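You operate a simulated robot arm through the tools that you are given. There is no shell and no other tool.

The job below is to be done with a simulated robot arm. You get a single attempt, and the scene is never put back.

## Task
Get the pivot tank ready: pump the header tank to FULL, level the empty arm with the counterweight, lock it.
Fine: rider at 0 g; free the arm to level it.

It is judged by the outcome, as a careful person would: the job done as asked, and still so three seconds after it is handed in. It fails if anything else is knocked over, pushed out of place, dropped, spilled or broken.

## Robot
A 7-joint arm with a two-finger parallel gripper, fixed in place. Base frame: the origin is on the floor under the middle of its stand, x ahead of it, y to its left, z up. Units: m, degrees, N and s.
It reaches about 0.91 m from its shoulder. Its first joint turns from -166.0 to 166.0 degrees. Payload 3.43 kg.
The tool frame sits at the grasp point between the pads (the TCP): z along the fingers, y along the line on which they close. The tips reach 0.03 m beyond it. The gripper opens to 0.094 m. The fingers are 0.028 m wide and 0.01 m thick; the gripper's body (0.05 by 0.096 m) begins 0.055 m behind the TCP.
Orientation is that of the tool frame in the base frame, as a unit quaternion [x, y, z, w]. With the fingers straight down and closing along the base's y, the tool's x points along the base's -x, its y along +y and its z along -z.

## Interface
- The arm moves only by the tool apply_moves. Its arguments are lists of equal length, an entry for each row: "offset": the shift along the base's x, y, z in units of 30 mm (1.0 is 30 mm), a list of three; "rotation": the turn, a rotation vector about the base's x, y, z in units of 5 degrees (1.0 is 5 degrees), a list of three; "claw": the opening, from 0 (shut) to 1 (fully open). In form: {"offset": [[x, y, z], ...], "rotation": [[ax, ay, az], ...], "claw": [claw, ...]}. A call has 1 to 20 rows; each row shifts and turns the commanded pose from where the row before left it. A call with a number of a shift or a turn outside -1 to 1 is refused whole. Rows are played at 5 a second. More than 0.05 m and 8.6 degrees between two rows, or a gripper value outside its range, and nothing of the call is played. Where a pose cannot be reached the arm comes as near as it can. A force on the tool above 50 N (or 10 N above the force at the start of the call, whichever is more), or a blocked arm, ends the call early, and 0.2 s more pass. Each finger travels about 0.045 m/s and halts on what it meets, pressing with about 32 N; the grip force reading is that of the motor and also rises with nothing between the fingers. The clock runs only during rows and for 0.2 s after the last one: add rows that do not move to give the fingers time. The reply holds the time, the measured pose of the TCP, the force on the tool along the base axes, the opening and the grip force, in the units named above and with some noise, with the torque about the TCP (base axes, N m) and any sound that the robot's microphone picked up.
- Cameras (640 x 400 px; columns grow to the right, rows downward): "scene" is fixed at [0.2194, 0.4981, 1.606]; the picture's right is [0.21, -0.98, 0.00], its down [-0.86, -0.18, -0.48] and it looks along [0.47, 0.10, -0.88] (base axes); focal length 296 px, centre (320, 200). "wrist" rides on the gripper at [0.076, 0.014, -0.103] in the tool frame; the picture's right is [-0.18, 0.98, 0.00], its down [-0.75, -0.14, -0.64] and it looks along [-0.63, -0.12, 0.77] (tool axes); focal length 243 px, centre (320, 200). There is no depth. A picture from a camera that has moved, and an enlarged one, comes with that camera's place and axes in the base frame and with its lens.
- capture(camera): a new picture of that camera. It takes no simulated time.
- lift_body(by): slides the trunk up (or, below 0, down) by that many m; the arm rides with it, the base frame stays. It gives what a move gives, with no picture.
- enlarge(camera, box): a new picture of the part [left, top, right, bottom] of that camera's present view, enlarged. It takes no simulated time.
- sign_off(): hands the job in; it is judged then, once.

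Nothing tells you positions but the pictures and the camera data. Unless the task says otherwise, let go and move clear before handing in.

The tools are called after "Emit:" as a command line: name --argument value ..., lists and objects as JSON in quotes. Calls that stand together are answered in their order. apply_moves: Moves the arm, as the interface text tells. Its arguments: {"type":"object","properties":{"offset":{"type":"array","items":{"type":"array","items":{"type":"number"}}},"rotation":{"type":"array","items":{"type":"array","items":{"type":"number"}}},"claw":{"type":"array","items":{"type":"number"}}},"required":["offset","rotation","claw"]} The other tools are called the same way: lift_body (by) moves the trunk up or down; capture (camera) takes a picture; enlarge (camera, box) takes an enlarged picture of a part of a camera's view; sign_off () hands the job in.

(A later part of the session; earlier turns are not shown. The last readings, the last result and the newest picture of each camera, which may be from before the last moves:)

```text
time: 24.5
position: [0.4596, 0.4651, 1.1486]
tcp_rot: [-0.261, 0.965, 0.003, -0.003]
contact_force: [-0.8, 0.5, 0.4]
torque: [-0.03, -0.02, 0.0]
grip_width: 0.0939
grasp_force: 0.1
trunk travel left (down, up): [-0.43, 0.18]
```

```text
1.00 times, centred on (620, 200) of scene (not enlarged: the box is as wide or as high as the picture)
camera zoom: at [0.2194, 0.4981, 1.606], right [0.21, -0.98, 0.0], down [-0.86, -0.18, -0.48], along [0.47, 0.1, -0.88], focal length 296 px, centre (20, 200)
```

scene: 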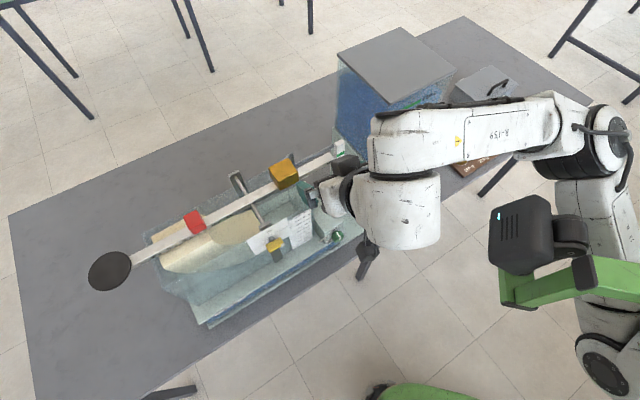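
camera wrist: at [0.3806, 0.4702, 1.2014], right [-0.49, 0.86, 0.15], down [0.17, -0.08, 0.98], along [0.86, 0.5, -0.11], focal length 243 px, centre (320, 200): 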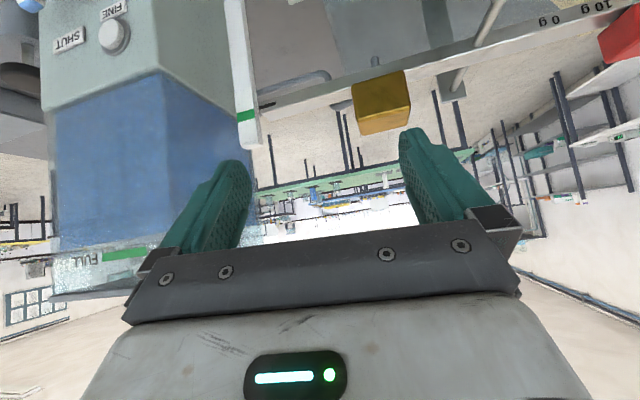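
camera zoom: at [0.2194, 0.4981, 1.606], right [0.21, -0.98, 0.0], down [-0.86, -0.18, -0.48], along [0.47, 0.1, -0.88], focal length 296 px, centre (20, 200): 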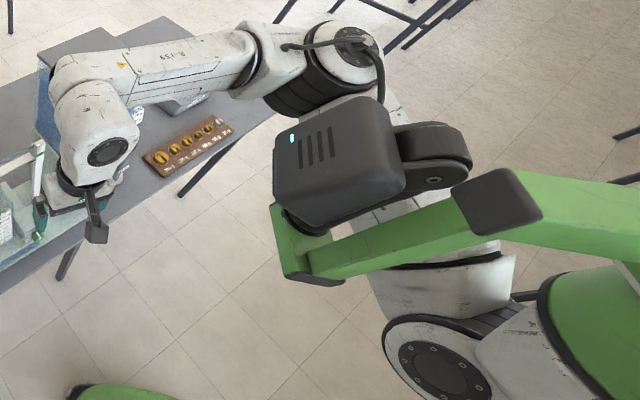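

The upper arm now passes lower, beneath the head. I continue by lifting the trunk and bringing the hand back slightly and down in the aisle.

Emit:
lift_body --by 0.1

Emit:
apply_moves --offset '[[-0.7, -0.3, 0], [-0.7, -0.3, 0], [0, 0, -0.8], [0, 0, -0.8], [0, 0, -0.8], [0, 0, -0.8]]' --rotation '[[0, 0, 0], [0, 0, 0], [0, 0, 0], [0, 0, 0], [0, 0, 0], [0, 0, 0]]' --claw '[1, 1, 1, 1, 1, 1]'

Emit:
enlarge --camera "scene" --box '[600, 0, 640, 400]'

```text
time: 25.8
position: [0.4592, 0.4661, 1.2504]
tcp_rot: [-0.261, 0.965, 0.003, -0.004]
contact_force: [-0.1, 0.6, 1.2]
torque: [0.0, 0.02, 0.04]
grip_width: 0.0941
grasp_force: 0.0
trunk travel left (down, up): [-0.53, 0.08]
```

```text
time: 27.2
position: [0.4173, 0.4478, 1.1527]
tcp_rot: [-0.262, 0.965, 0.002, -0.003]
contact_force: [-0.7, -0.2, -0.4]
torque: [-0.03, 0.01, 0.02]
grip_width: 0.0942
grasp_force: 0.0
trunk travel left (down, up): [-0.53, 0.08]
```

```text
1.00 times, centred on (620, 200) of scene (not enlarged: the box is as wide or as high as the picture)
camera zoom: at [0.2194, 0.4981, 1.606], right [0.21, -0.98, 0.0], down [-0.86, -0.18, -0.48], along [0.47, 0.1, -0.88], focal length 296 px, centre (20, 200)
```

zoom: 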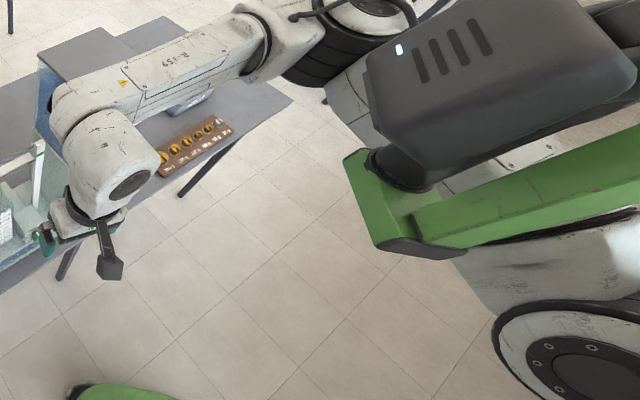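

Emit:
lift_body --by 0.075

Emit:
apply_moves --offset '[[-0.1, -0.1, -0.8], [-0.1, -0.1, -0.8], [-0.1, -0.1, -0.8], [-0.1, -0.1, -0.8], [-0.1, -0.1, -0.8], [0, 0, -0.8], [0, 0, -0.8], [0, 0, -0.8], [0, 0, -0.8]]' --rotation '[[0, 0, 0], [0, 0, 0], [0, 0, 0], [0, 0, 0], [0, 0, 0], [0, 0, 0], [0, 0, 0], [0, 0, 0], [0, 0, 0]]' --claw '[0.5, 0.3, 0, 0, 0, 0, 0, 0, 0]'

Emit:
enlarge --camera "scene" --box '[600, 0, 640, 400]'

```text
time: 28.3
position: [0.417, 0.448, 1.2274]
tcp_rot: [-0.261, 0.965, 0.002, -0.003]
contact_force: [0.2, -0.2, 0.4]
torque: [0.01, 0.01, 0.01]
grip_width: 0.0938
grasp_force: 0.1
trunk travel left (down, up): [-0.605, 0.005]
```

```text
time: 30.3
position: [0.4041, 0.4316, 1.0119]
tcp_rot: [-0.261, 0.965, 0.002, -0.003]
contact_force: [0.1, 0.3, -0.3]
torque: [-0.03, 0.01, 0.0]
grip_width: 0.0
grasp_force: 32.1
trunk travel left (down, up): [-0.605, 0.005]
```

```text
1.00 times, centred on (620, 200) of scene (not enlarged: the box is as wide or as high as the picture)
camera zoom: at [0.2194, 0.4981, 1.606], right [0.21, -0.98, 0.0], down [-0.86, -0.18, -0.48], along [0.47, 0.1, -0.88], focal length 296 px, centre (20, 200)
```

zoom: 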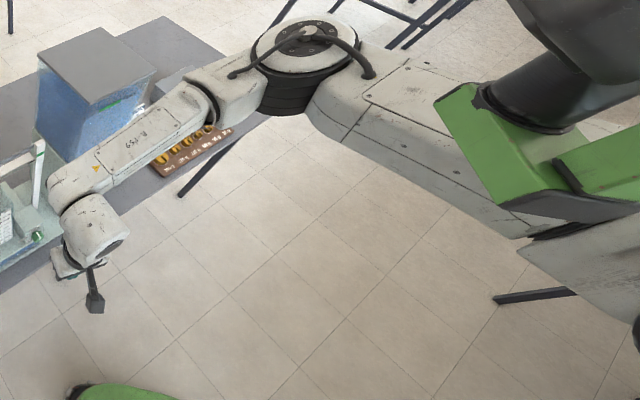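

The whole arm now lies below the head with its elbow out to the right, so it can unfold to the left. I move the hand up and left toward the beam.

Emit:
apply_moves --offset '[[-0.31, 0.5, 0.6], [-0.31, 0.5, 0.6], [-0.31, 0.5, 0.6], [-0.31, 0.6, 0.6], [-0.31, 0.6, 0.6], [-0.31, 0.6, 0.6], [-0.31, 0.6, 0.6], [-0.31, 0.6, 0.6]]' --rotation '[[0, 0, 0], [0, 0, 0], [0, 0, 0], [0, 0, 0], [0, 0, 0], [0, 0, 0], [0, 0, 0], [0, 0, 0]]' --claw '[0, 0, 0, 0, 0, 0, 0, 0]'

Emit:
enlarge --camera "scene" --box '[480, 0, 640, 400]'

Emit:
capture --camera "wrist"

```text
time: 32.1
position: [0.3996, 0.5415, 1.1166]
tcp_rot: [-0.183, 0.982, -0.018, -0.038]
contact_force: [1.2, 0.1, -0.4]
torque: [-0.04, -0.03, -0.02]
grip_width: 0.0
grasp_force: 32.0
trunk travel left (down, up): [-0.605, 0.005]
stopped in row 8: the arm was blocked; the commanded pose is now the measured one
```

```text
1.00 times, centred on (560, 200) of scene (not enlarged: the box is as wide or as high as the picture)
camera zoom: at [0.2194, 0.4981, 1.606], right [0.21, -0.98, 0.0], down [-0.86, -0.18, -0.48], along [0.47, 0.1, -0.88], focal length 296 px, centre (80, 200)
```

zoom: 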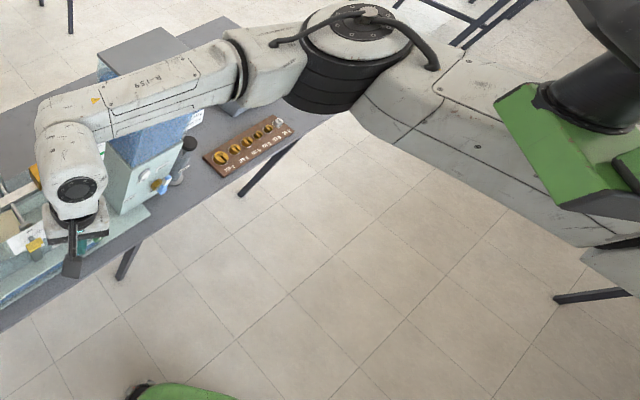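

```text
taken
camera wrist: at [0.3299, 0.5336, 1.225], right [-0.18, 0.98, -0.04], down [0.8, 0.17, 0.58], along [0.58, 0.08, -0.81], focal length 243 px, centre (320, 200)
```

wrist: 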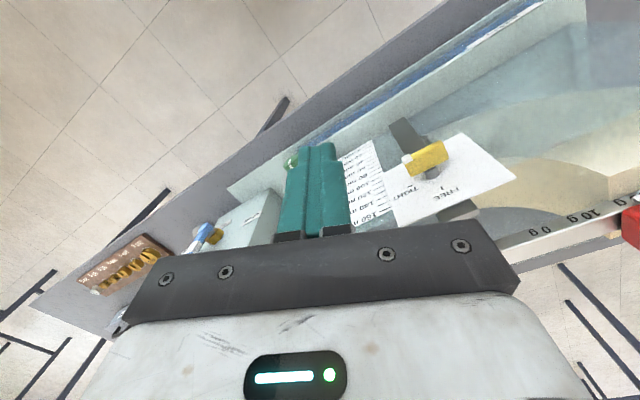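

Emit:
enlarge --camera "scene" --box '[638, 0, 640, 400]'

Emit:
enlarge --camera "scene" --box '[200, 160, 420, 300]'

```text
1.00 times, centred on (639, 200) of scene (not enlarged: the box is as wide or as high as the picture)
camera zoom: at [0.2194, 0.4981, 1.606], right [0.21, -0.98, 0.0], down [-0.86, -0.18, -0.48], along [0.47, 0.1, -0.88], focal length 296 px, centre (1, 200)
```

zoom: 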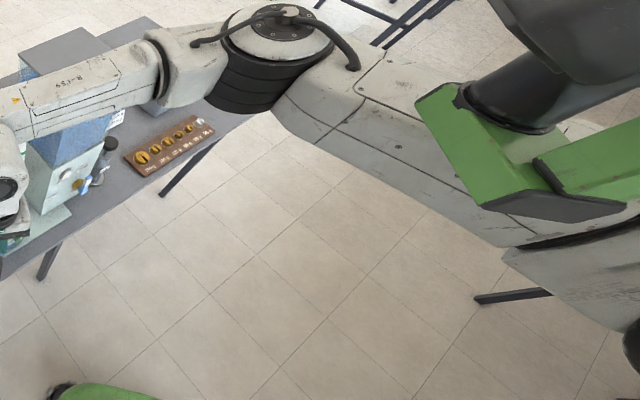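

```text
2.86 times, centred on (310, 230) of scene
camera zoom: at [0.2194, 0.4981, 1.606], right [0.21, -0.98, 0.0], down [-0.86, -0.18, -0.48], along [0.47, 0.1, -0.88], focal length 844 px, centre (349, 114)
```

zoom: 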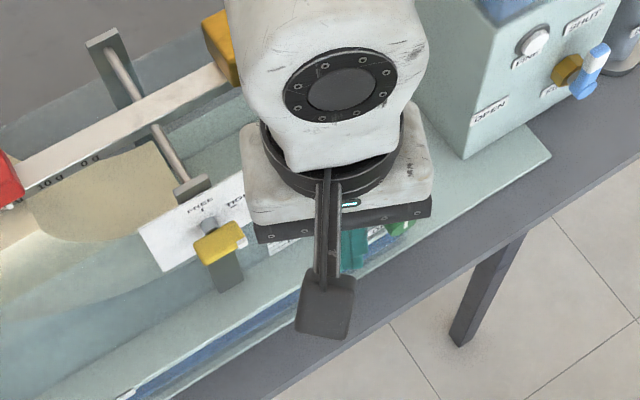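

The upper arm met the underside of the head's green post as the hand rose. I drop the hand back down, tilt the fingers outward so the wrist stays low, and then sweep left.

Emit:
apply_moves --offset '[[-0.1, -0.5, -0.8], [-0.1, -0.5, -0.8], [-0.1, -0.5, -0.8], [-0.1, -0.5, -0.8], [-0.1, -0.5, -0.2]]' --rotation '[[0, 0, 0.9], [0, 0, 0.9], [0, 0, 0.9], [0, 0, 0.9], [0, 0, 0.9]]' --claw '[0, 0, 0, 0, 0]'

```text
time: 33.4
position: [0.3852, 0.4694, 1.0174]
tcp_rot: [-0.373, 0.927, -0.026, -0.034]
contact_force: [-0.2, 1.4, 0.5]
torque: [0.0, 0.03, -0.01]
grip_width: 0.0002
grasp_force: 32.1
trunk travel left (down, up): [-0.605, 0.005]
```

Emit:
apply_moves --offset '[[0, 0, 0.1], [0, 0, 0.1], [0, 0, 0.1], [0, 0, 0.1], [0, 0, 0.1], [0, 0, 0.1], [0, 0, 0.1], [0, 0, 0.1], [0, 0, 0.1], [0, 0, 0.1]]' --rotation '[[0.694, -0.648, 0], [0.694, -0.648, 0], [0.694, -0.648, 0], [0.694, -0.648, 0], [0.694, -0.648, 0], [0.694, -0.648, 0], [0.694, -0.648, 0], [0.694, -0.648, 0], [0.694, -0.648, 0], [0.694, -0.648, 0]]' --claw '[0, 0, 0, 0, 0, 0, 0, 0, 0, 0]'

Emit:
enlarge --camera "scene" --box '[480, 0, 640, 400]'

Emit:
capture --camera "wrist"

```text
time: 35.4
position: [0.4426, 0.4437, 1.0262]
tcp_rot: [-0.281, 0.909, 0.099, 0.291]
contact_force: [-0.3, 0.3, 0.7]
torque: [0.03, -0.01, -0.01]
grip_width: 0.0
grasp_force: 32.3
trunk travel left (down, up): [-0.605, 0.005]
stopped in row 10: the arm was blocked; the commanded pose is now the measured one
```

```text
1.00 times, centred on (560, 200) of scene (not enlarged: the box is as wide or as high as the picture)
camera zoom: at [0.2194, 0.4981, 1.606], right [0.21, -0.98, 0.0], down [-0.86, -0.18, -0.48], along [0.47, 0.1, -0.88], focal length 296 px, centre (80, 200)
```

zoom: 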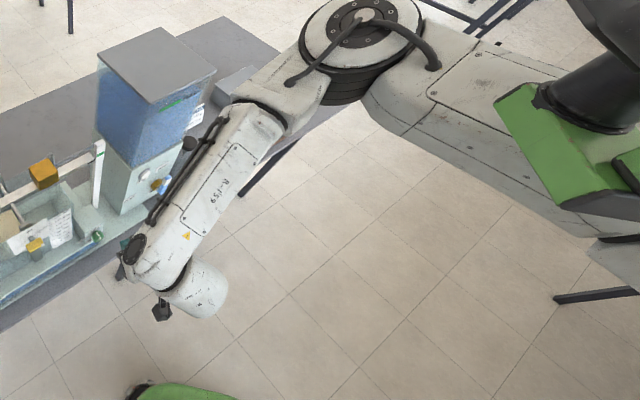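

```text
taken
camera wrist: at [0.3348, 0.3847, 1.0644], right [-0.44, 0.89, 0.12], down [0.28, 0.01, 0.96], along [0.85, 0.45, -0.25], focal length 243 px, centre (320, 200)
```

wrist: 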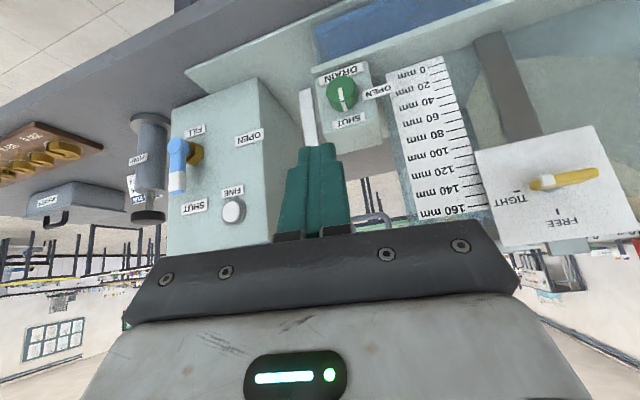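

The upper arm is catching on the head's post. I lower the hand well down in the free aisle in front of the bench, which drops the elbow, then try the leftward sweep low before rising again.

Emit:
apply_moves --offset '[[0, -0.3, -0.6], [-0.1, -0.2, -0.9], [-0.1, -0.1, -0.9], [-0.1, 0, -0.9], [-0.1, 0, -0.9], [-0.1, 0, -0.9]]' --rotation '[[0, 0, 0], [0, 0, 0], [0, 0, 0], [0, 0, 0], [0, 0, 0], [0, 0, 0]]' --claw '[0, 0, 0, 0, 0, 0]'

Emit:
enlarge --camera "scene" --box '[600, 0, 640, 400]'

```text
time: 36.8
position: [0.4281, 0.4262, 0.8742]
tcp_rot: [-0.282, 0.908, 0.1, 0.292]
contact_force: [0.2, 0.1, 1.0]
torque: [-0.01, 0.04, 0.02]
grip_width: 0.0002
grasp_force: 31.8
trunk travel left (down, up): [-0.605, 0.005]
```

```text
1.00 times, centred on (620, 200) of scene (not enlarged: the box is as wide or as high as the picture)
camera zoom: at [0.2194, 0.4981, 1.606], right [0.21, -0.98, 0.0], down [-0.86, -0.18, -0.48], along [0.47, 0.1, -0.88], focal length 296 px, centre (20, 200)
```

zoom: 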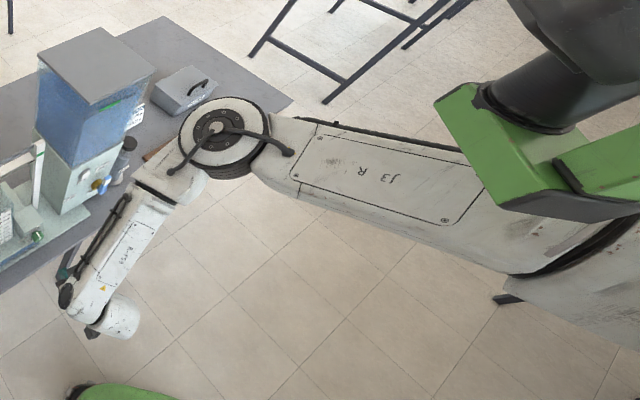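

The elbow dropped well below the post. Next I sweep left while staying low.

Emit:
apply_moves --offset '[[-0.62, 0.52, 0], [-0.62, 0.52, 0], [-0.62, 0.52, 0], [-0.62, 0.52, 0], [-0.62, 0.52, 0], [-0.62, 0.52, 0], [-0.62, 0.52, 0], [-0.62, 0.52, 0]]' --rotation '[[0, 0, 0.2], [0, 0, 0.2], [0, 0, 0.2], [0, 0, 0.2], [0, 0, 0.2], [0, 0, 0.2], [0, 0, 0.2], [0, 0, 0.2]]' --claw '[0, 0, 0, 0, 0, 0, 0, 0]'

Emit:
enlarge --camera "scene" --box '[560, 0, 640, 400]'

```text
time: 38.6
position: [0.2789, 0.5504, 0.8767]
tcp_rot: [-0.345, 0.886, 0.12, 0.285]
contact_force: [0.4, 0.2, 1.0]
torque: [-0.03, -0.02, 0.01]
grip_width: 0.0
grasp_force: 32.1
trunk travel left (down, up): [-0.605, 0.005]
```

```text
1.00 times, centred on (600, 200) of scene (not enlarged: the box is as wide or as high as the picture)
camera zoom: at [0.2194, 0.4981, 1.606], right [0.21, -0.98, 0.0], down [-0.86, -0.18, -0.48], along [0.47, 0.1, -0.88], focal length 296 px, centre (40, 200)
```

zoom: 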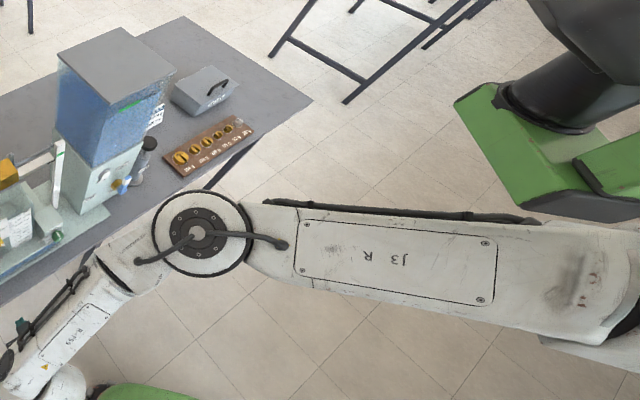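

The upper arm has cleared the post and now lies beneath it. I raise the hand toward beam height.

Emit:
apply_moves --offset '[[0, 0.2, 0.9], [0, 0.2, 0.9], [0, 0.2, 0.9], [0, 0.2, 0.9], [0, 0.2, 0.9], [0, 0.2, 0.9], [0, 0.2, 0.9], [0, 0.2, 0.9], [0, 0.2, 0.9], [0, 0.2, 0.9]]' --rotation '[[0, 0, 0], [0, 0, 0], [0, 0, 0], [0, 0, 0], [0, 0, 0], [0, 0, 0], [0, 0, 0], [0, 0, 0], [0, 0, 0], [0, 0, 0]]' --claw '[0, 0, 0, 0, 0, 0, 0, 0, 0, 0]'

Emit:
enlarge --camera "scene" --box '[480, 0, 640, 400]'

Emit:
capture --camera "wrist"

```text
time: 40.5
position: [0.2513, 0.5428, 1.0079]
tcp_rot: [-0.37, 0.897, 0.063, 0.234]
contact_force: [0.4, 0.0, 0.5]
torque: [0.0, 0.0, 0.0]
grip_width: 0.0
grasp_force: 31.9
trunk travel left (down, up): [-0.605, 0.005]
stopped in row 9: the arm was blocked; the commanded pose is now the measured one
```

```text
1.00 times, centred on (560, 200) of scene (not enlarged: the box is as wide or as high as the picture)
camera zoom: at [0.2194, 0.4981, 1.606], right [0.21, -0.98, 0.0], down [-0.86, -0.18, -0.48], along [0.47, 0.1, -0.88], focal length 296 px, centre (80, 200)
```

zoom: 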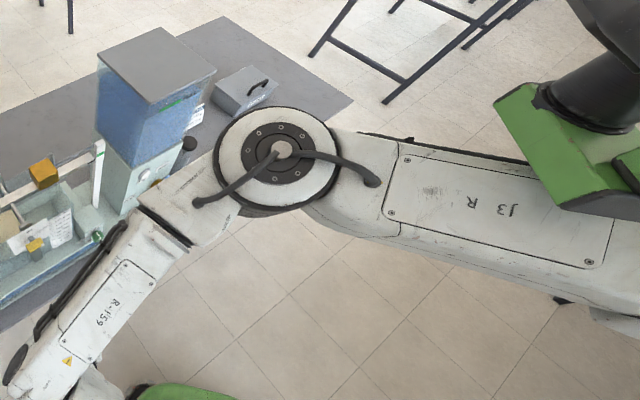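

```text
taken
camera wrist: at [0.1563, 0.476, 1.0609], right [-0.57, 0.82, 0.03], down [0.32, 0.19, 0.93], along [0.76, 0.54, -0.38], focal length 243 px, centre (320, 200)
```

wrist: 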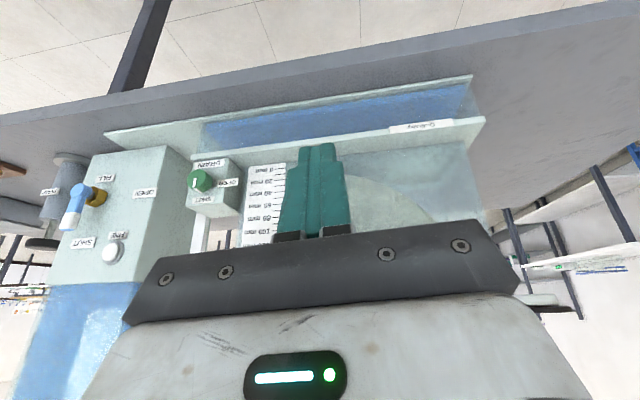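

The upper arm has come up under the post again. I take a closer look at the contact spot.

Emit:
enlarge --camera "scene" --box '[636, 100, 640, 300]'

Emit:
enlarge --camera "scene" --box '[636, 60, 640, 400]'

```text
2.00 times, centred on (638, 200) of scene
camera zoom: at [0.2194, 0.4981, 1.606], right [0.21, -0.98, 0.0], down [-0.86, -0.18, -0.48], along [0.47, 0.1, -0.88], focal length 591 px, centre (-316, 200)
```

zoom: 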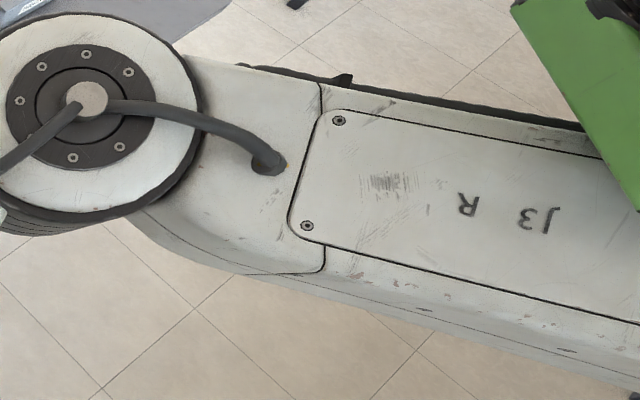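

```text
1.18 times, centred on (638, 230) of scene
camera zoom: at [0.2194, 0.4981, 1.606], right [0.21, -0.98, 0.0], down [-0.86, -0.18, -0.48], along [0.47, 0.1, -0.88], focal length 348 px, centre (-54, 165)
```

zoom: 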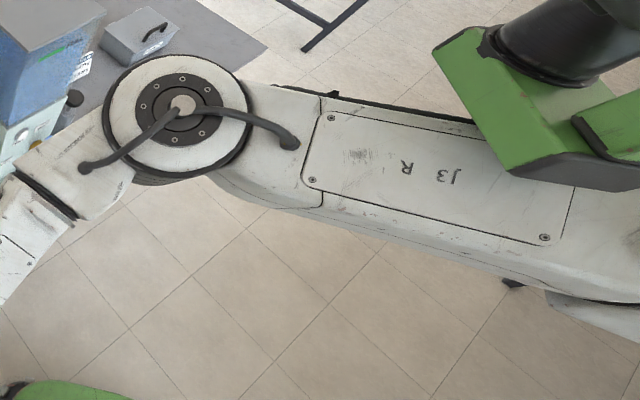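

I go down again, extend further out to the left along the aisle so the arm straightens, and then rise there.

Emit:
apply_moves --offset '[[0, 0, -0.8], [0, 0, -0.8], [0, 0, -0.8], [-0.25, 0.7, -0.2], [-0.25, 0.7, -0.2], [-0.25, 0.7, 0], [-0.25, 0.7, 0], [-0.25, 0.7, 0], [-0.25, 0.7, 0], [-0.25, 0.7, 0]]' --rotation '[[0, 0, 0], [0, 0, 0], [0, 0, 0], [0.3, -0.28, 0], [0.3, -0.28, 0], [0.3, -0.28, 0], [0.3, -0.28, 0], [0.3, -0.28, 0], [0.3, -0.28, 0], [0.3, -0.28, 0]]' --claw '[0, 0, 0, 0, 0, 0, 0, 0, 0, 0]'

Emit:
enlarge --camera "scene" --box '[480, 0, 640, 400]'

Emit:
capture --camera "wrist"

```text
time: 42.7
position: [0.1977, 0.6596, 0.9317]
tcp_rot: [-0.353, 0.863, 0.113, 0.343]
contact_force: [0.2, 0.3, -0.1]
torque: [0.02, 0.02, 0.02]
grip_width: 0.0001
grasp_force: 31.8
out of reach, approached as far as the arm can: row 9, 10
trunk travel left (down, up): [-0.605, 0.005]
```

```text
1.00 times, centred on (560, 200) of scene (not enlarged: the box is as wide or as high as the picture)
camera zoom: at [0.2194, 0.4981, 1.606], right [0.21, -0.98, 0.0], down [-0.86, -0.18, -0.48], along [0.47, 0.1, -0.88], focal length 296 px, centre (80, 200)
```

zoom: 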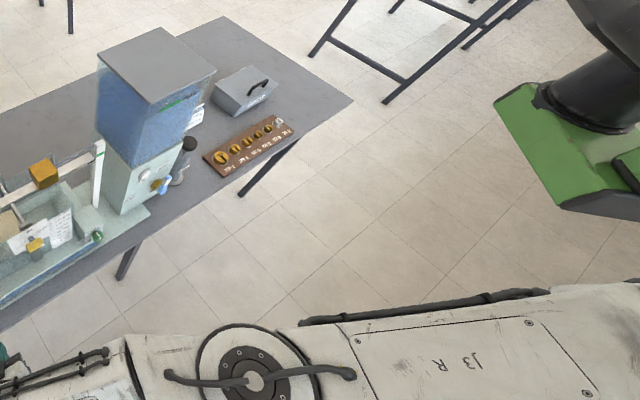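

```text
taken
camera wrist: at [0.0955, 0.5854, 0.9543], right [-0.58, 0.81, 0.08], down [0.16, 0.02, 0.99], along [0.8, 0.58, -0.14], focal length 243 px, centre (320, 200)
```

wrist: 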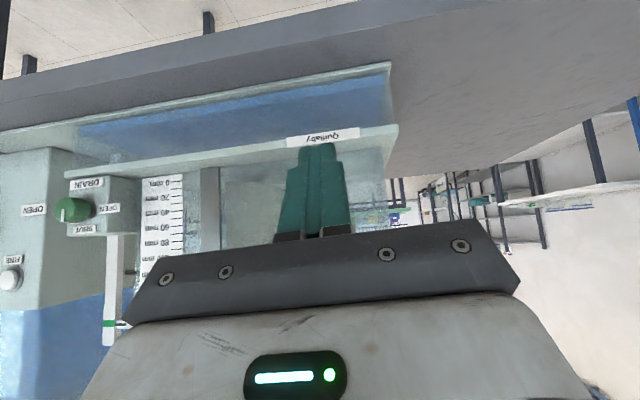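

The arm is now straight and the upper arm is left of the post. I raise the hand here.

Emit:
apply_moves --offset '[[0, 0, 0.9], [0, 0, 0.9], [0, 0, 0.9], [0, 0, 0.9], [0, 0, 0.9], [0, 0, 0.9], [0, 0, 0.9]]' --rotation '[[0, 0, 0], [0, 0, 0], [0, 0, 0], [0, 0, 0], [0, 0, 0], [0, 0, 0], [0, 0, 0]]' --claw '[0, 0, 0, 0, 0, 0, 0]'

Emit:
enlarge --camera "scene" --box '[480, 0, 640, 400]'

Emit:
capture --camera "wrist"

```text
time: 44.3
position: [0.1922, 0.6567, 1.1106]
tcp_rot: [-0.356, 0.864, 0.108, 0.339]
contact_force: [-0.7, 0.3, 1.0]
torque: [0.0, 0.01, -0.01]
grip_width: 0.0003
grasp_force: 32.6
trunk travel left (down, up): [-0.605, 0.005]
```

```text
1.00 times, centred on (560, 200) of scene (not enlarged: the box is as wide or as high as the picture)
camera zoom: at [0.2194, 0.4981, 1.606], right [0.21, -0.98, 0.0], down [-0.86, -0.18, -0.48], along [0.47, 0.1, -0.88], focal length 296 px, centre (80, 200)
```

zoom: 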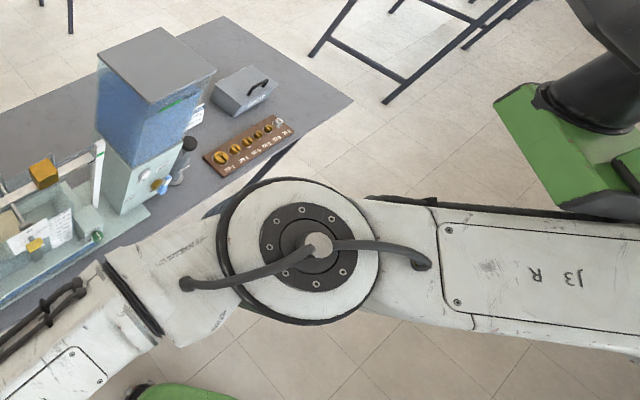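

```text
taken
camera wrist: at [0.0907, 0.5816, 1.1356], right [-0.58, 0.81, 0.07], down [0.16, 0.03, 0.99], along [0.8, 0.59, -0.15], focal length 243 px, centre (320, 200)
```

wrist: 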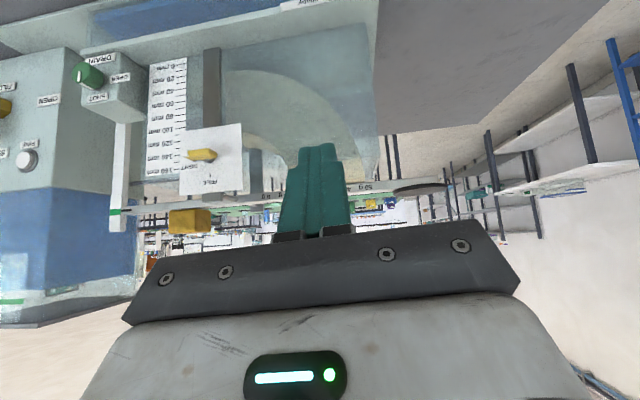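

I now have a full front view from the left. I enlarge the rider and beam to fix their heights.

Emit:
enlarge --camera "wrist" --box '[230, 150, 450, 240]'

Emit:
enlarge --camera "wrist" --box '[100, 110, 260, 240]'

Emit:
enlarge --camera "scene" --box '[150, 190, 270, 265]'

```text
2.91 times, centred on (340, 195) of wrist
camera zoom: at [0.0907, 0.5816, 1.1356], right [-0.58, 0.81, 0.07], down [0.16, 0.03, 0.99], along [0.8, 0.59, -0.15], focal length 706 px, centre (262, 214)
```

zoom: 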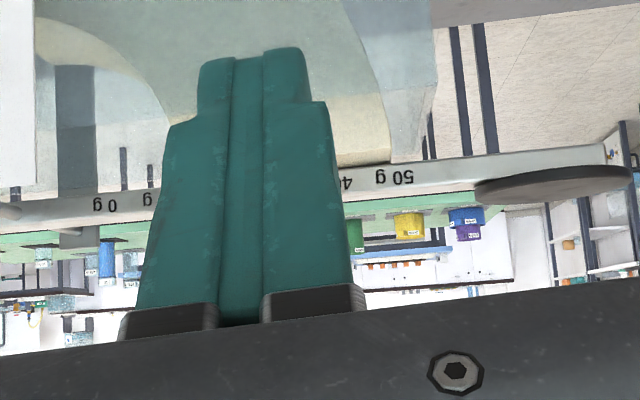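

```text
3.08 times, centred on (180, 175) of wrist
camera zoom: at [0.0907, 0.5816, 1.1356], right [-0.58, 0.81, 0.07], down [0.16, 0.03, 0.99], along [0.8, 0.59, -0.15], focal length 746 px, centre (751, 277)
```

zoom: 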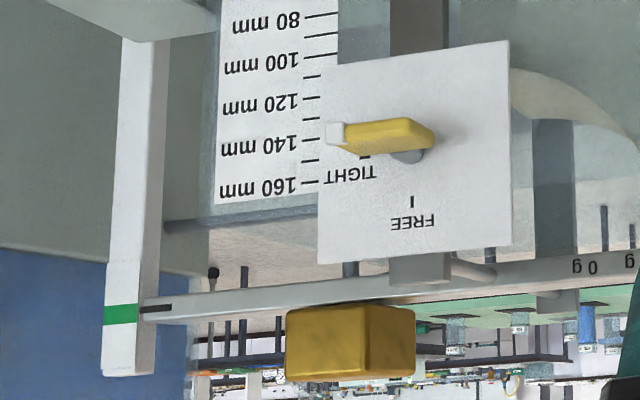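

```text
5.33 times, centred on (210, 228) of scene
camera zoom: at [0.2194, 0.4981, 1.606], right [0.21, -0.98, 0.0], down [-0.86, -0.18, -0.48], along [0.47, 0.1, -0.88], focal length 1576 px, centre (907, 53)
```

zoom: 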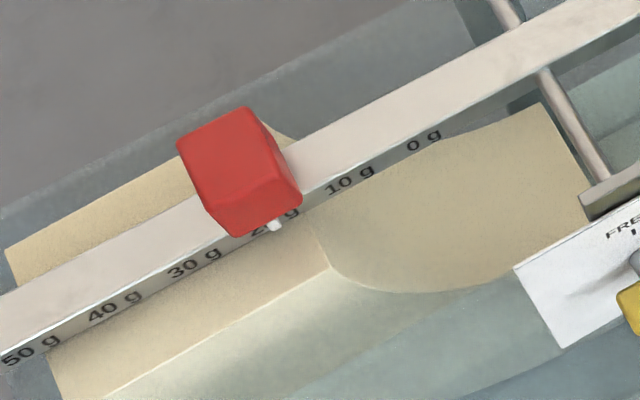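

The beam top is at about z 1.080 and the rider spans roughly z 1.08 to 1.11, near (0.395, 0.775). I open the gripper and bring it above the rider with the fingers straddling it along the beam.

Emit:
apply_moves --offset '[[0, 0, 0.75], [0, 0, 0.75], [0.72, 0.4, 0], [0.72, 0.4, 0], [0.72, 0.4, 0], [0.72, 0.4, 0], [0.72, 0.4, 0], [0.72, 0.4, 0], [0.72, 0.4, 0]]' --rotation '[[0, 0, 0.05], [0, 0, 0.05], [0, 0, 0.03], [0, 0, 0.03], [0, 0, 0.03], [0, 0, 0.03], [0, 0, 0.03], [0, 0, 0.03], [0, 0, 0]]' --claw '[0.3, 0.6, 1, 1, 1, 1, 1, 1, 1]'

Emit:
capture --camera "wrist"

Emit:
capture --camera "scene"

```text
time: 46.1
position: [0.214, 0.6902, 1.0915]
tcp_rot: [-0.44, 0.839, 0.1, 0.305]
contact_force: [0.5, 1.3, -0.6]
torque: [-0.01, 0.02, 0.04]
grip_width: 0.0942
grasp_force: 0.1
trunk travel left (down, up): [-0.605, 0.005]
stopped in row 8: the arm was blocked; the commanded pose is now the measured one
```

```text
taken
camera wrist: at [0.1258, 0.6023, 1.1266], right [-0.7, 0.71, 0.01], down [0.16, 0.15, 0.98], along [0.69, 0.69, -0.22], focal length 243 px, centre (320, 200)
```

wrist: 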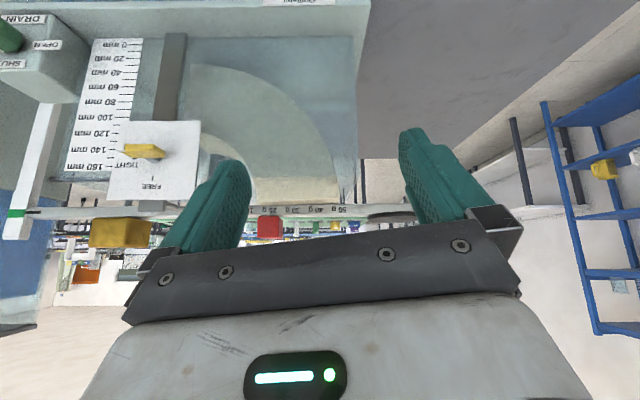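

```text
taken
```

scene: 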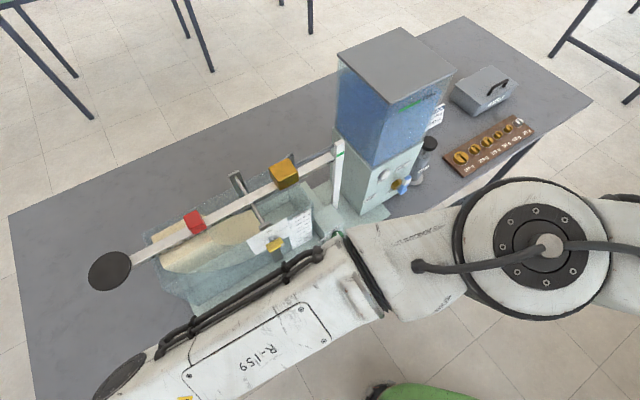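

The upper arm met the post from the other side. Pointing the fingers nearly horizontal drops the wrist and straightens the arm, so it can pass under. I tilt the hand further up to about 75°.

Emit:
apply_moves --offset '[[-0.1, -0.05, -0.2], [0, 0, -0.2], [0, 0, -0.2], [0, 0, 0], [0, 0, 0], [0, 0, 0], [0, 0, 0], [0, 0, 0]]' --rotation '[[0.676, -0.657, 0], [0.676, -0.657, 0], [0.676, -0.657, 0], [0.676, -0.657, 0], [0.676, -0.657, 0], [0.676, -0.657, 0], [0.676, -0.657, 0], [0.676, -0.657, 0]]' --claw '[0, 0, 0, 0, 0, 0, 0, 0]'

Emit:
capture --camera "wrist"

Emit:
enlarge --camera "scene" --box '[400, 0, 640, 400]'

```text
time: 47.9
position: [0.2137, 0.69, 1.0781]
tcp_rot: [-0.365, 0.702, 0.192, 0.581]
contact_force: [0.0, -0.2, 0.0]
torque: [0.04, -0.01, -0.03]
grip_width: 0.0
grasp_force: 31.8
trunk travel left (down, up): [-0.605, 0.005]
```

```text
taken
camera wrist: at [0.1287, 0.6069, 1.028], right [-0.71, 0.7, 0.02], down [-0.29, -0.32, 0.9], along [0.64, 0.64, 0.43], focal length 243 px, centre (320, 200)
```

wrist: 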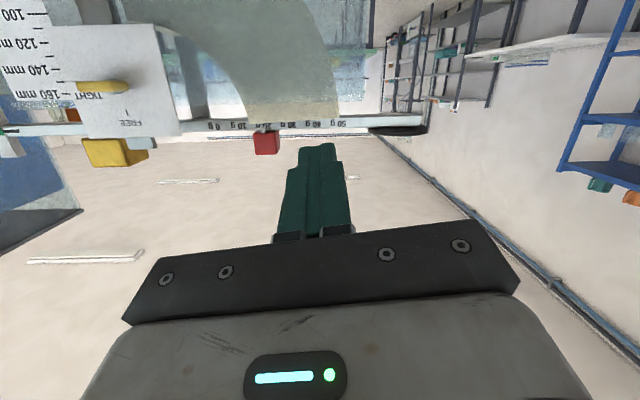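

```text
1.00 times, centred on (520, 200) of scene (not enlarged: the box is as wide or as high as the picture)
camera zoom: at [0.2194, 0.4981, 1.606], right [0.21, -0.98, 0.0], down [-0.86, -0.18, -0.48], along [0.47, 0.1, -0.88], focal length 296 px, centre (120, 200)
```

zoom: 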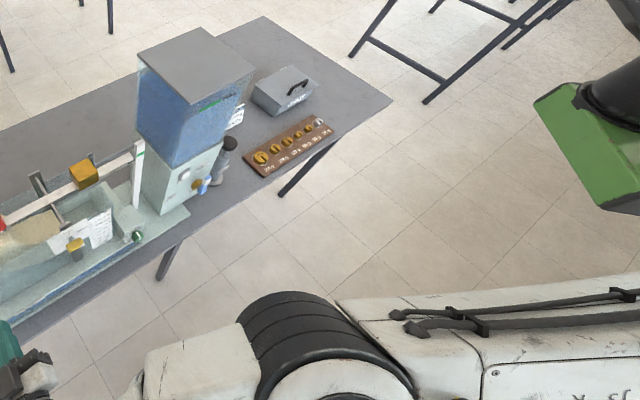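

The view is clear and the arm moved freely. I level the hand's roll and slide in toward the rider's left (50 g) side.

Emit:
apply_moves --offset '[[0, 0, 0.2], [0, 0, 0.2], [0, 0, 0.2], [0.6, 0.46, 0.1], [0.6, 0.46, 0.1], [0.6, 0.46, 0.1], [0.6, 0.46, 0.1], [0.6, 0.46, 0.1]]' --rotation '[[0.419, 0.43, -0.156], [0.419, 0.43, -0.156], [0.419, 0.43, -0.156], [0, 0, 0], [0, 0, 0], [0, 0, 0], [0, 0, 0], [0, 0, 0]]' --claw '[0, 0, 0, 0, 0, 0, 0, 0]'

Emit:
capture --camera "wrist"

Emit:
capture --camera "scene"

```text
time: 49.7
position: [0.304, 0.7603, 1.1073]
tcp_rot: [-0.306, 0.729, 0.237, 0.564]
contact_force: [0.1, -0.1, 1.1]
torque: [-0.02, 0.05, -0.01]
grip_width: 0.0003
grasp_force: 31.8
trunk travel left (down, up): [-0.605, 0.005]
```

```text
taken
camera wrist: at [0.2102, 0.6854, 1.0598], right [-0.67, 0.72, 0.18], down [-0.2, -0.41, 0.89], along [0.71, 0.56, 0.42], focal length 243 px, centre (320, 200)
```

wrist: 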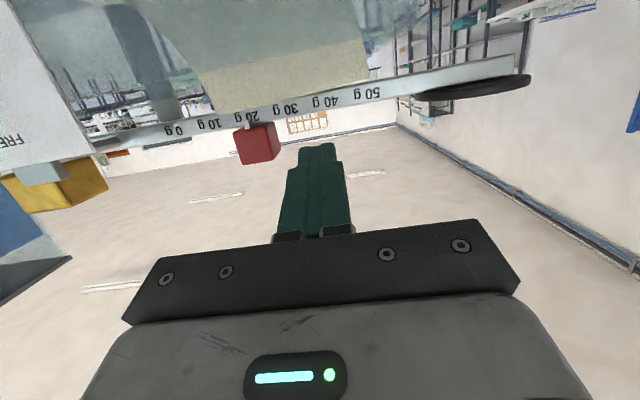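

```text
taken
```

scene: 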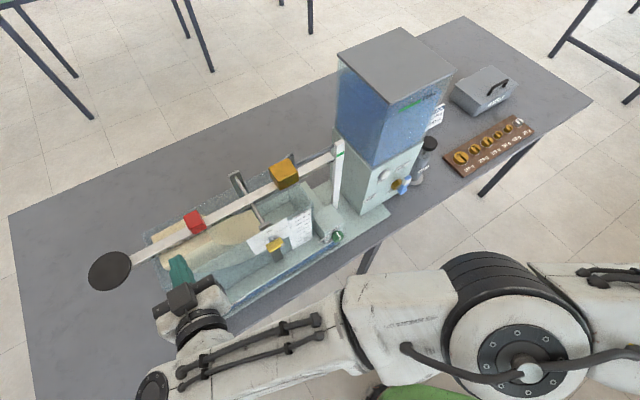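

The finger is level and sits 2 cm left of the rider. I move forward over the beam, just above its top.

Emit:
apply_moves --offset '[[0.42, 0.42, 0.09], [0.42, 0.42, 0.09], [0.42, 0.42, 0]]' --rotation '[[0, 0, 0], [0, 0, 0], [0, 0, 0]]' --claw '[0, 0, 0]'

Emit:
capture --camera "wrist"

Emit:
enlarge --camera "scene" --box '[150, 190, 270, 290]'

```text
time: 50.5
position: [0.3427, 0.7922, 1.1146]
tcp_rot: [-0.307, 0.729, 0.238, 0.563]
contact_force: [0.8, -0.1, 0.9]
torque: [-0.04, 0.01, 0.01]
grip_width: 0.0001
grasp_force: 31.9
out of reach, approached as far as the arm can: row 3
trunk travel left (down, up): [-0.605, 0.005]
```

```text
taken
camera wrist: at [0.2494, 0.717, 1.0672], right [-0.67, 0.72, 0.18], down [-0.2, -0.41, 0.89], along [0.71, 0.56, 0.42], focal length 243 px, centre (320, 200)
```

wrist: 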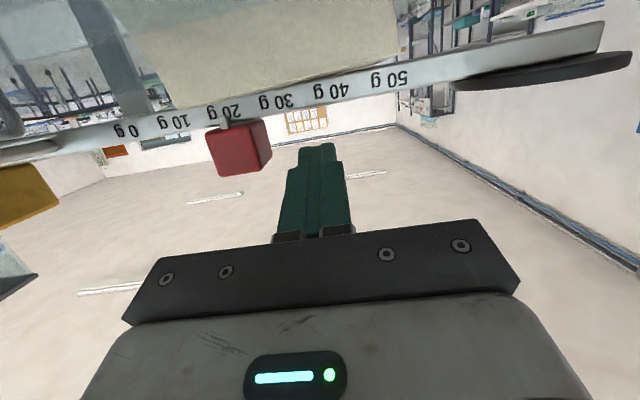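

```text
4.00 times, centred on (210, 240) of scene
camera zoom: at [0.2194, 0.4981, 1.606], right [0.21, -0.98, 0.0], down [-0.86, -0.18, -0.48], along [0.47, 0.1, -0.88], focal length 1182 px, centre (760, 40)
```

zoom: 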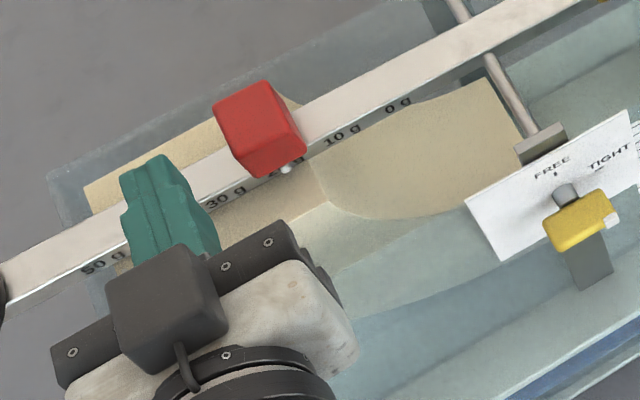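

The finger is over the beam and left of the rider. I push the rider gently toward 0 g, leaving the last part for a check.

Emit:
apply_moves --offset '[[0.3, -0.3, 0], [0.3, -0.3, 0], [0.3, -0.3, 0], [0.3, -0.3, 0], [0.3, -0.3, 0]]' --rotation '[[0, 0, 0], [0, 0, 0], [0, 0, 0], [0, 0, 0], [0, 0, 0]]' --claw '[0, 0, 0, 0, 0]'

Emit:
capture --camera "wrist"

Emit:
enlarge --camera "scene" --box '[150, 190, 270, 290]'

```text
time: 51.9
position: [0.3603, 0.7386, 1.0936]
tcp_rot: [-0.328, 0.728, 0.237, 0.554]
contact_force: [-0.3, -0.2, 0.0]
torque: [0.0, 0.0, -0.03]
grip_width: 0.0001
grasp_force: 31.6
trunk travel left (down, up): [-0.605, 0.005]
stopped in row 5: the arm was blocked; the commanded pose is now the measured one
```

```text
taken
camera wrist: at [0.2704, 0.6594, 1.0478], right [-0.69, 0.7, 0.16], down [-0.18, -0.39, 0.9], along [0.7, 0.6, 0.4], focal length 243 px, centre (320, 200)
```

wrist: 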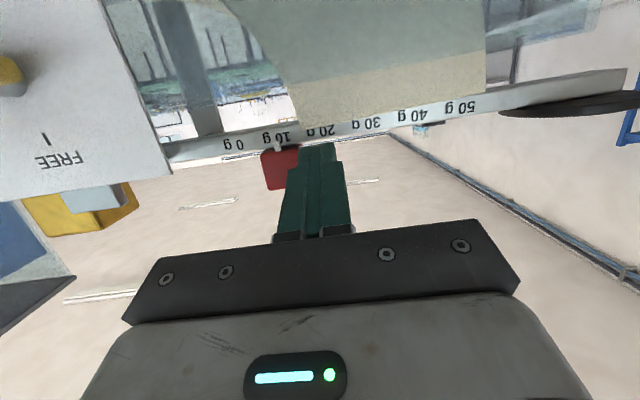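

```text
4.00 times, centred on (210, 240) of scene
camera zoom: at [0.2194, 0.4981, 1.606], right [0.21, -0.98, 0.0], down [-0.86, -0.18, -0.48], along [0.47, 0.1, -0.88], focal length 1182 px, centre (760, 40)
```

zoom: 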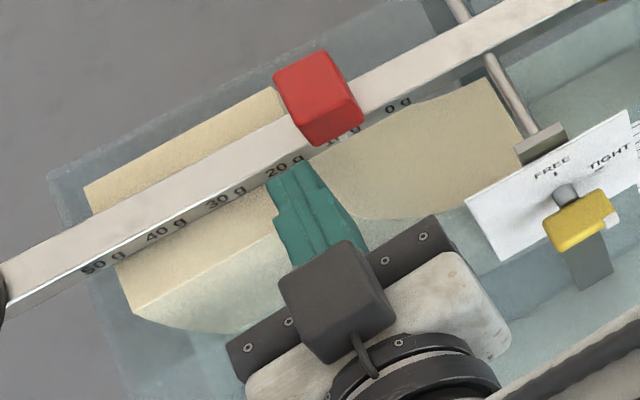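

The rider moved to about 10 g, then the arm was blocked again. I check where the arm is touching.

Emit:
enlarge --camera "scene" --box '[480, 0, 640, 400]'

Emit:
enlarge --camera "scene" --box '[630, 150, 640, 400]'

Emit:
capture --camera "scene"

```text
1.00 times, centred on (560, 200) of scene (not enlarged: the box is as wide or as high as the picture)
camera zoom: at [0.2194, 0.4981, 1.606], right [0.21, -0.98, 0.0], down [-0.86, -0.18, -0.48], along [0.47, 0.1, -0.88], focal length 296 px, centre (80, 200)
```

zoom: 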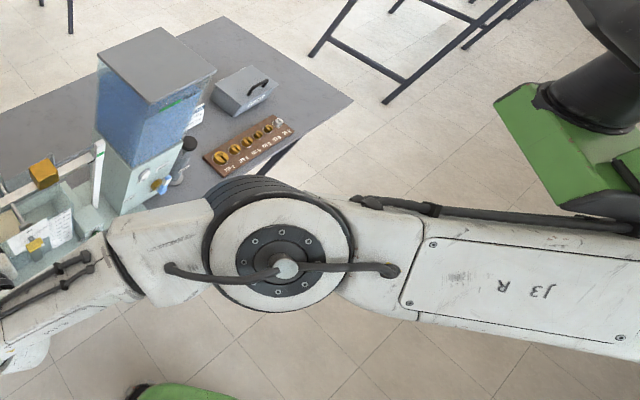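

```text
1.60 times, centred on (635, 275) of scene
camera zoom: at [0.2194, 0.4981, 1.606], right [0.21, -0.98, 0.0], down [-0.86, -0.18, -0.48], along [0.47, 0.1, -0.88], focal length 473 px, centre (-184, 80)
```

zoom: 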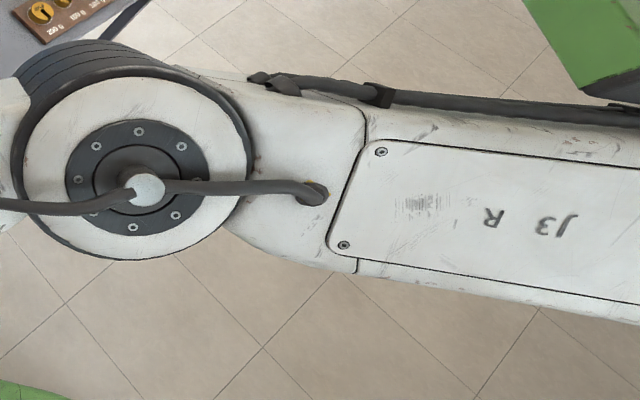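

```text
taken
```

scene: 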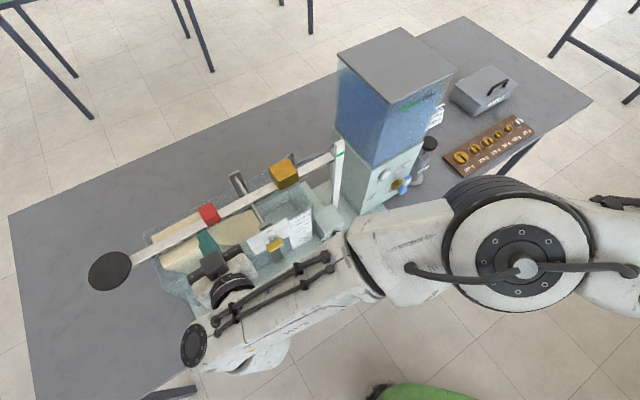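

The hand needs a lower wrist to clear the post. I back off the rider slightly, then point the fingers fully horizontal and turn them about 17° to the right.

Emit:
apply_moves --offset '[[-0.65, -0.06, 0], [-0.65, -0.06, 0], [0, 0, 0.1], [0, 0, 0.1], [0, 0, 0.1], [0, 0, 0.1]]' --rotation '[[0, 0, 0], [0, 0, 0], [0.514, -0.613, -0.87], [0.514, -0.613, -0.87], [0.514, -0.613, -0.87], [0.514, -0.613, -0.87]]' --claw '[0, 0, 0, 0, 0, 0]'

Emit:
capture --camera "wrist"

Emit:
capture --camera "scene"

```text
time: 53.3
position: [0.338, 0.7134, 1.1099]
tcp_rot: [-0.185, 0.681, 0.178, 0.685]
contact_force: [-0.1, -0.4, -0.3]
torque: [0.02, 0.0, 0.01]
grip_width: 0.0001
grasp_force: 32.4
out of reach, approached as far as the arm can: row 5, 6
trunk travel left (down, up): [-0.605, 0.005]
```

```text
taken
camera wrist: at [0.2417, 0.6733, 1.0329], right [-0.49, 0.85, 0.17], down [-0.49, -0.44, 0.75], along [0.72, 0.28, 0.63], focal length 243 px, centre (320, 200)
```

wrist: 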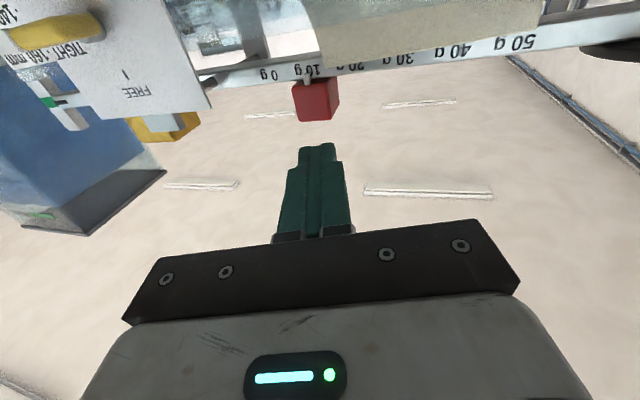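

```text
taken
```

scene: 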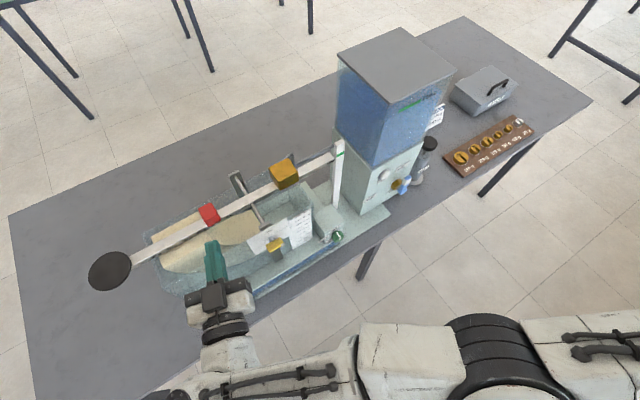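

The rider is at 10 g. The trick is to keep the wrist nearly still and swing the finger clockwise: I go back to the left side of the rider with the hand square to the beam, then push by turning.

Emit:
apply_moves --offset '[[-0.05, 0.18, 0.06], [-0.05, 0.18, 0.06], [-0.05, 0.18, 0.06], [-0.05, 0.18, 0.06], [0.39, 0.39, 0], [0.39, 0.39, 0], [0.39, 0.39, 0]]' --rotation '[[-0.277, 0.355, 0.76], [-0.277, 0.355, 0.76], [-0.277, 0.355, 0.76], [-0.277, 0.355, 0.76], [0, 0, 0], [0, 0, 0], [0, 0, 0]]' --claw '[0, 0, 0, 0, 0, 0, 0]'

Emit:
capture --camera "wrist"

Emit:
enlarge --camera "scene" --box '[150, 190, 270, 290]'

```text
time: 54.9
position: [0.3651, 0.7696, 1.1177]
tcp_rot: [-0.295, 0.7, 0.245, 0.602]
contact_force: [0.1, 0.2, -0.5]
torque: [0.01, -0.04, 0.01]
grip_width: 0.0
grasp_force: 32.2
trunk travel left (down, up): [-0.605, 0.005]
```

```text
taken
camera wrist: at [0.2754, 0.6997, 1.0581], right [-0.68, 0.71, 0.17], down [-0.27, -0.46, 0.85], along [0.68, 0.53, 0.51], focal length 243 px, centre (320, 200)
```

wrist: 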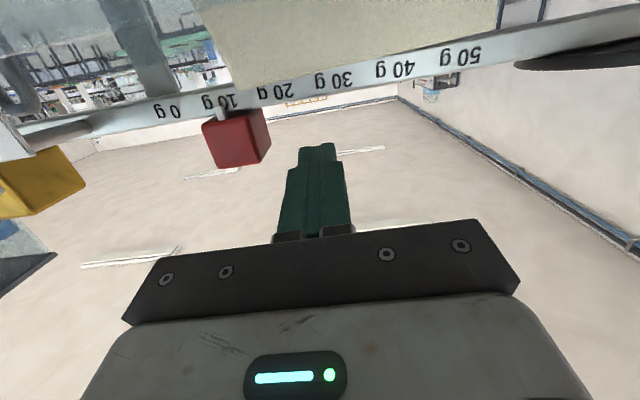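

```text
4.00 times, centred on (210, 240) of scene
camera zoom: at [0.2194, 0.4981, 1.606], right [0.21, -0.98, 0.0], down [-0.86, -0.18, -0.48], along [0.47, 0.1, -0.88], focal length 1182 px, centre (760, 40)
```

zoom: 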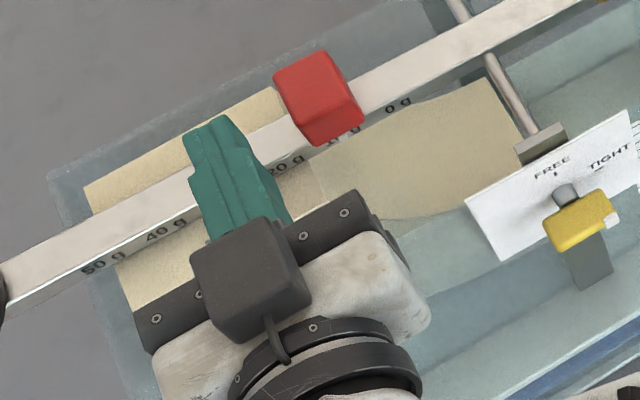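

Emit:
apply_moves --offset '[[0.173, -0.184, -0.1], [0.173, -0.184, -0.05], [0.173, -0.184, 0], [0.173, -0.184, 0]]' --rotation '[[0.172, -0.22, -0.6], [0.172, -0.22, -0.6], [0.172, -0.22, -0.6], [0.172, -0.22, -0.6]]' --claw '[0, 0, 0, 0]'

Emit:
capture --camera "wrist"

Emit:
enlarge --camera "scene" --box '[150, 190, 270, 290]'

```text
time: 55.9
position: [0.3882, 0.7458, 1.114]
tcp_rot: [-0.21, 0.695, 0.19, 0.66]
contact_force: [-0.2, 0.0, -0.9]
torque: [0.01, 0.01, -0.03]
grip_width: 0.0001
grasp_force: 31.8
trunk travel left (down, up): [-0.605, 0.005]
```

```text
taken
camera wrist: at [0.2915, 0.6991, 1.0438], right [-0.53, 0.83, 0.17], down [-0.43, -0.43, 0.79], along [0.73, 0.34, 0.59], focal length 243 px, centre (320, 200)
```

wrist: 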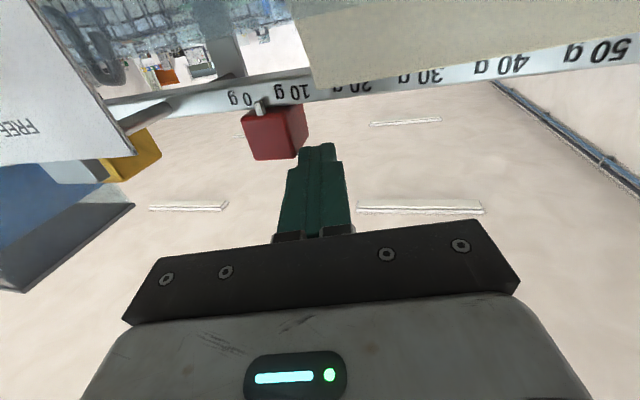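

```text
4.00 times, centred on (210, 240) of scene
camera zoom: at [0.2194, 0.4981, 1.606], right [0.21, -0.98, 0.0], down [-0.86, -0.18, -0.48], along [0.47, 0.1, -0.88], focal length 1182 px, centre (760, 40)
```

zoom: 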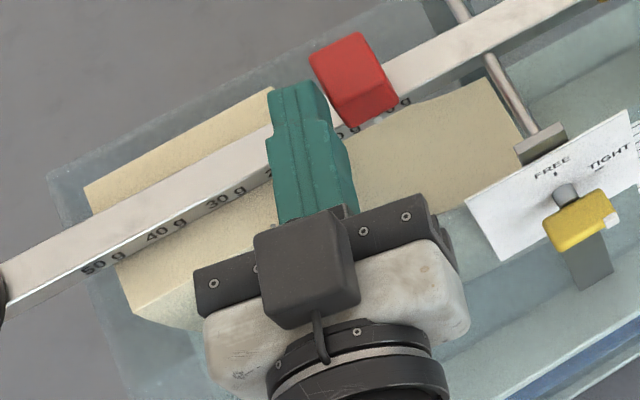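

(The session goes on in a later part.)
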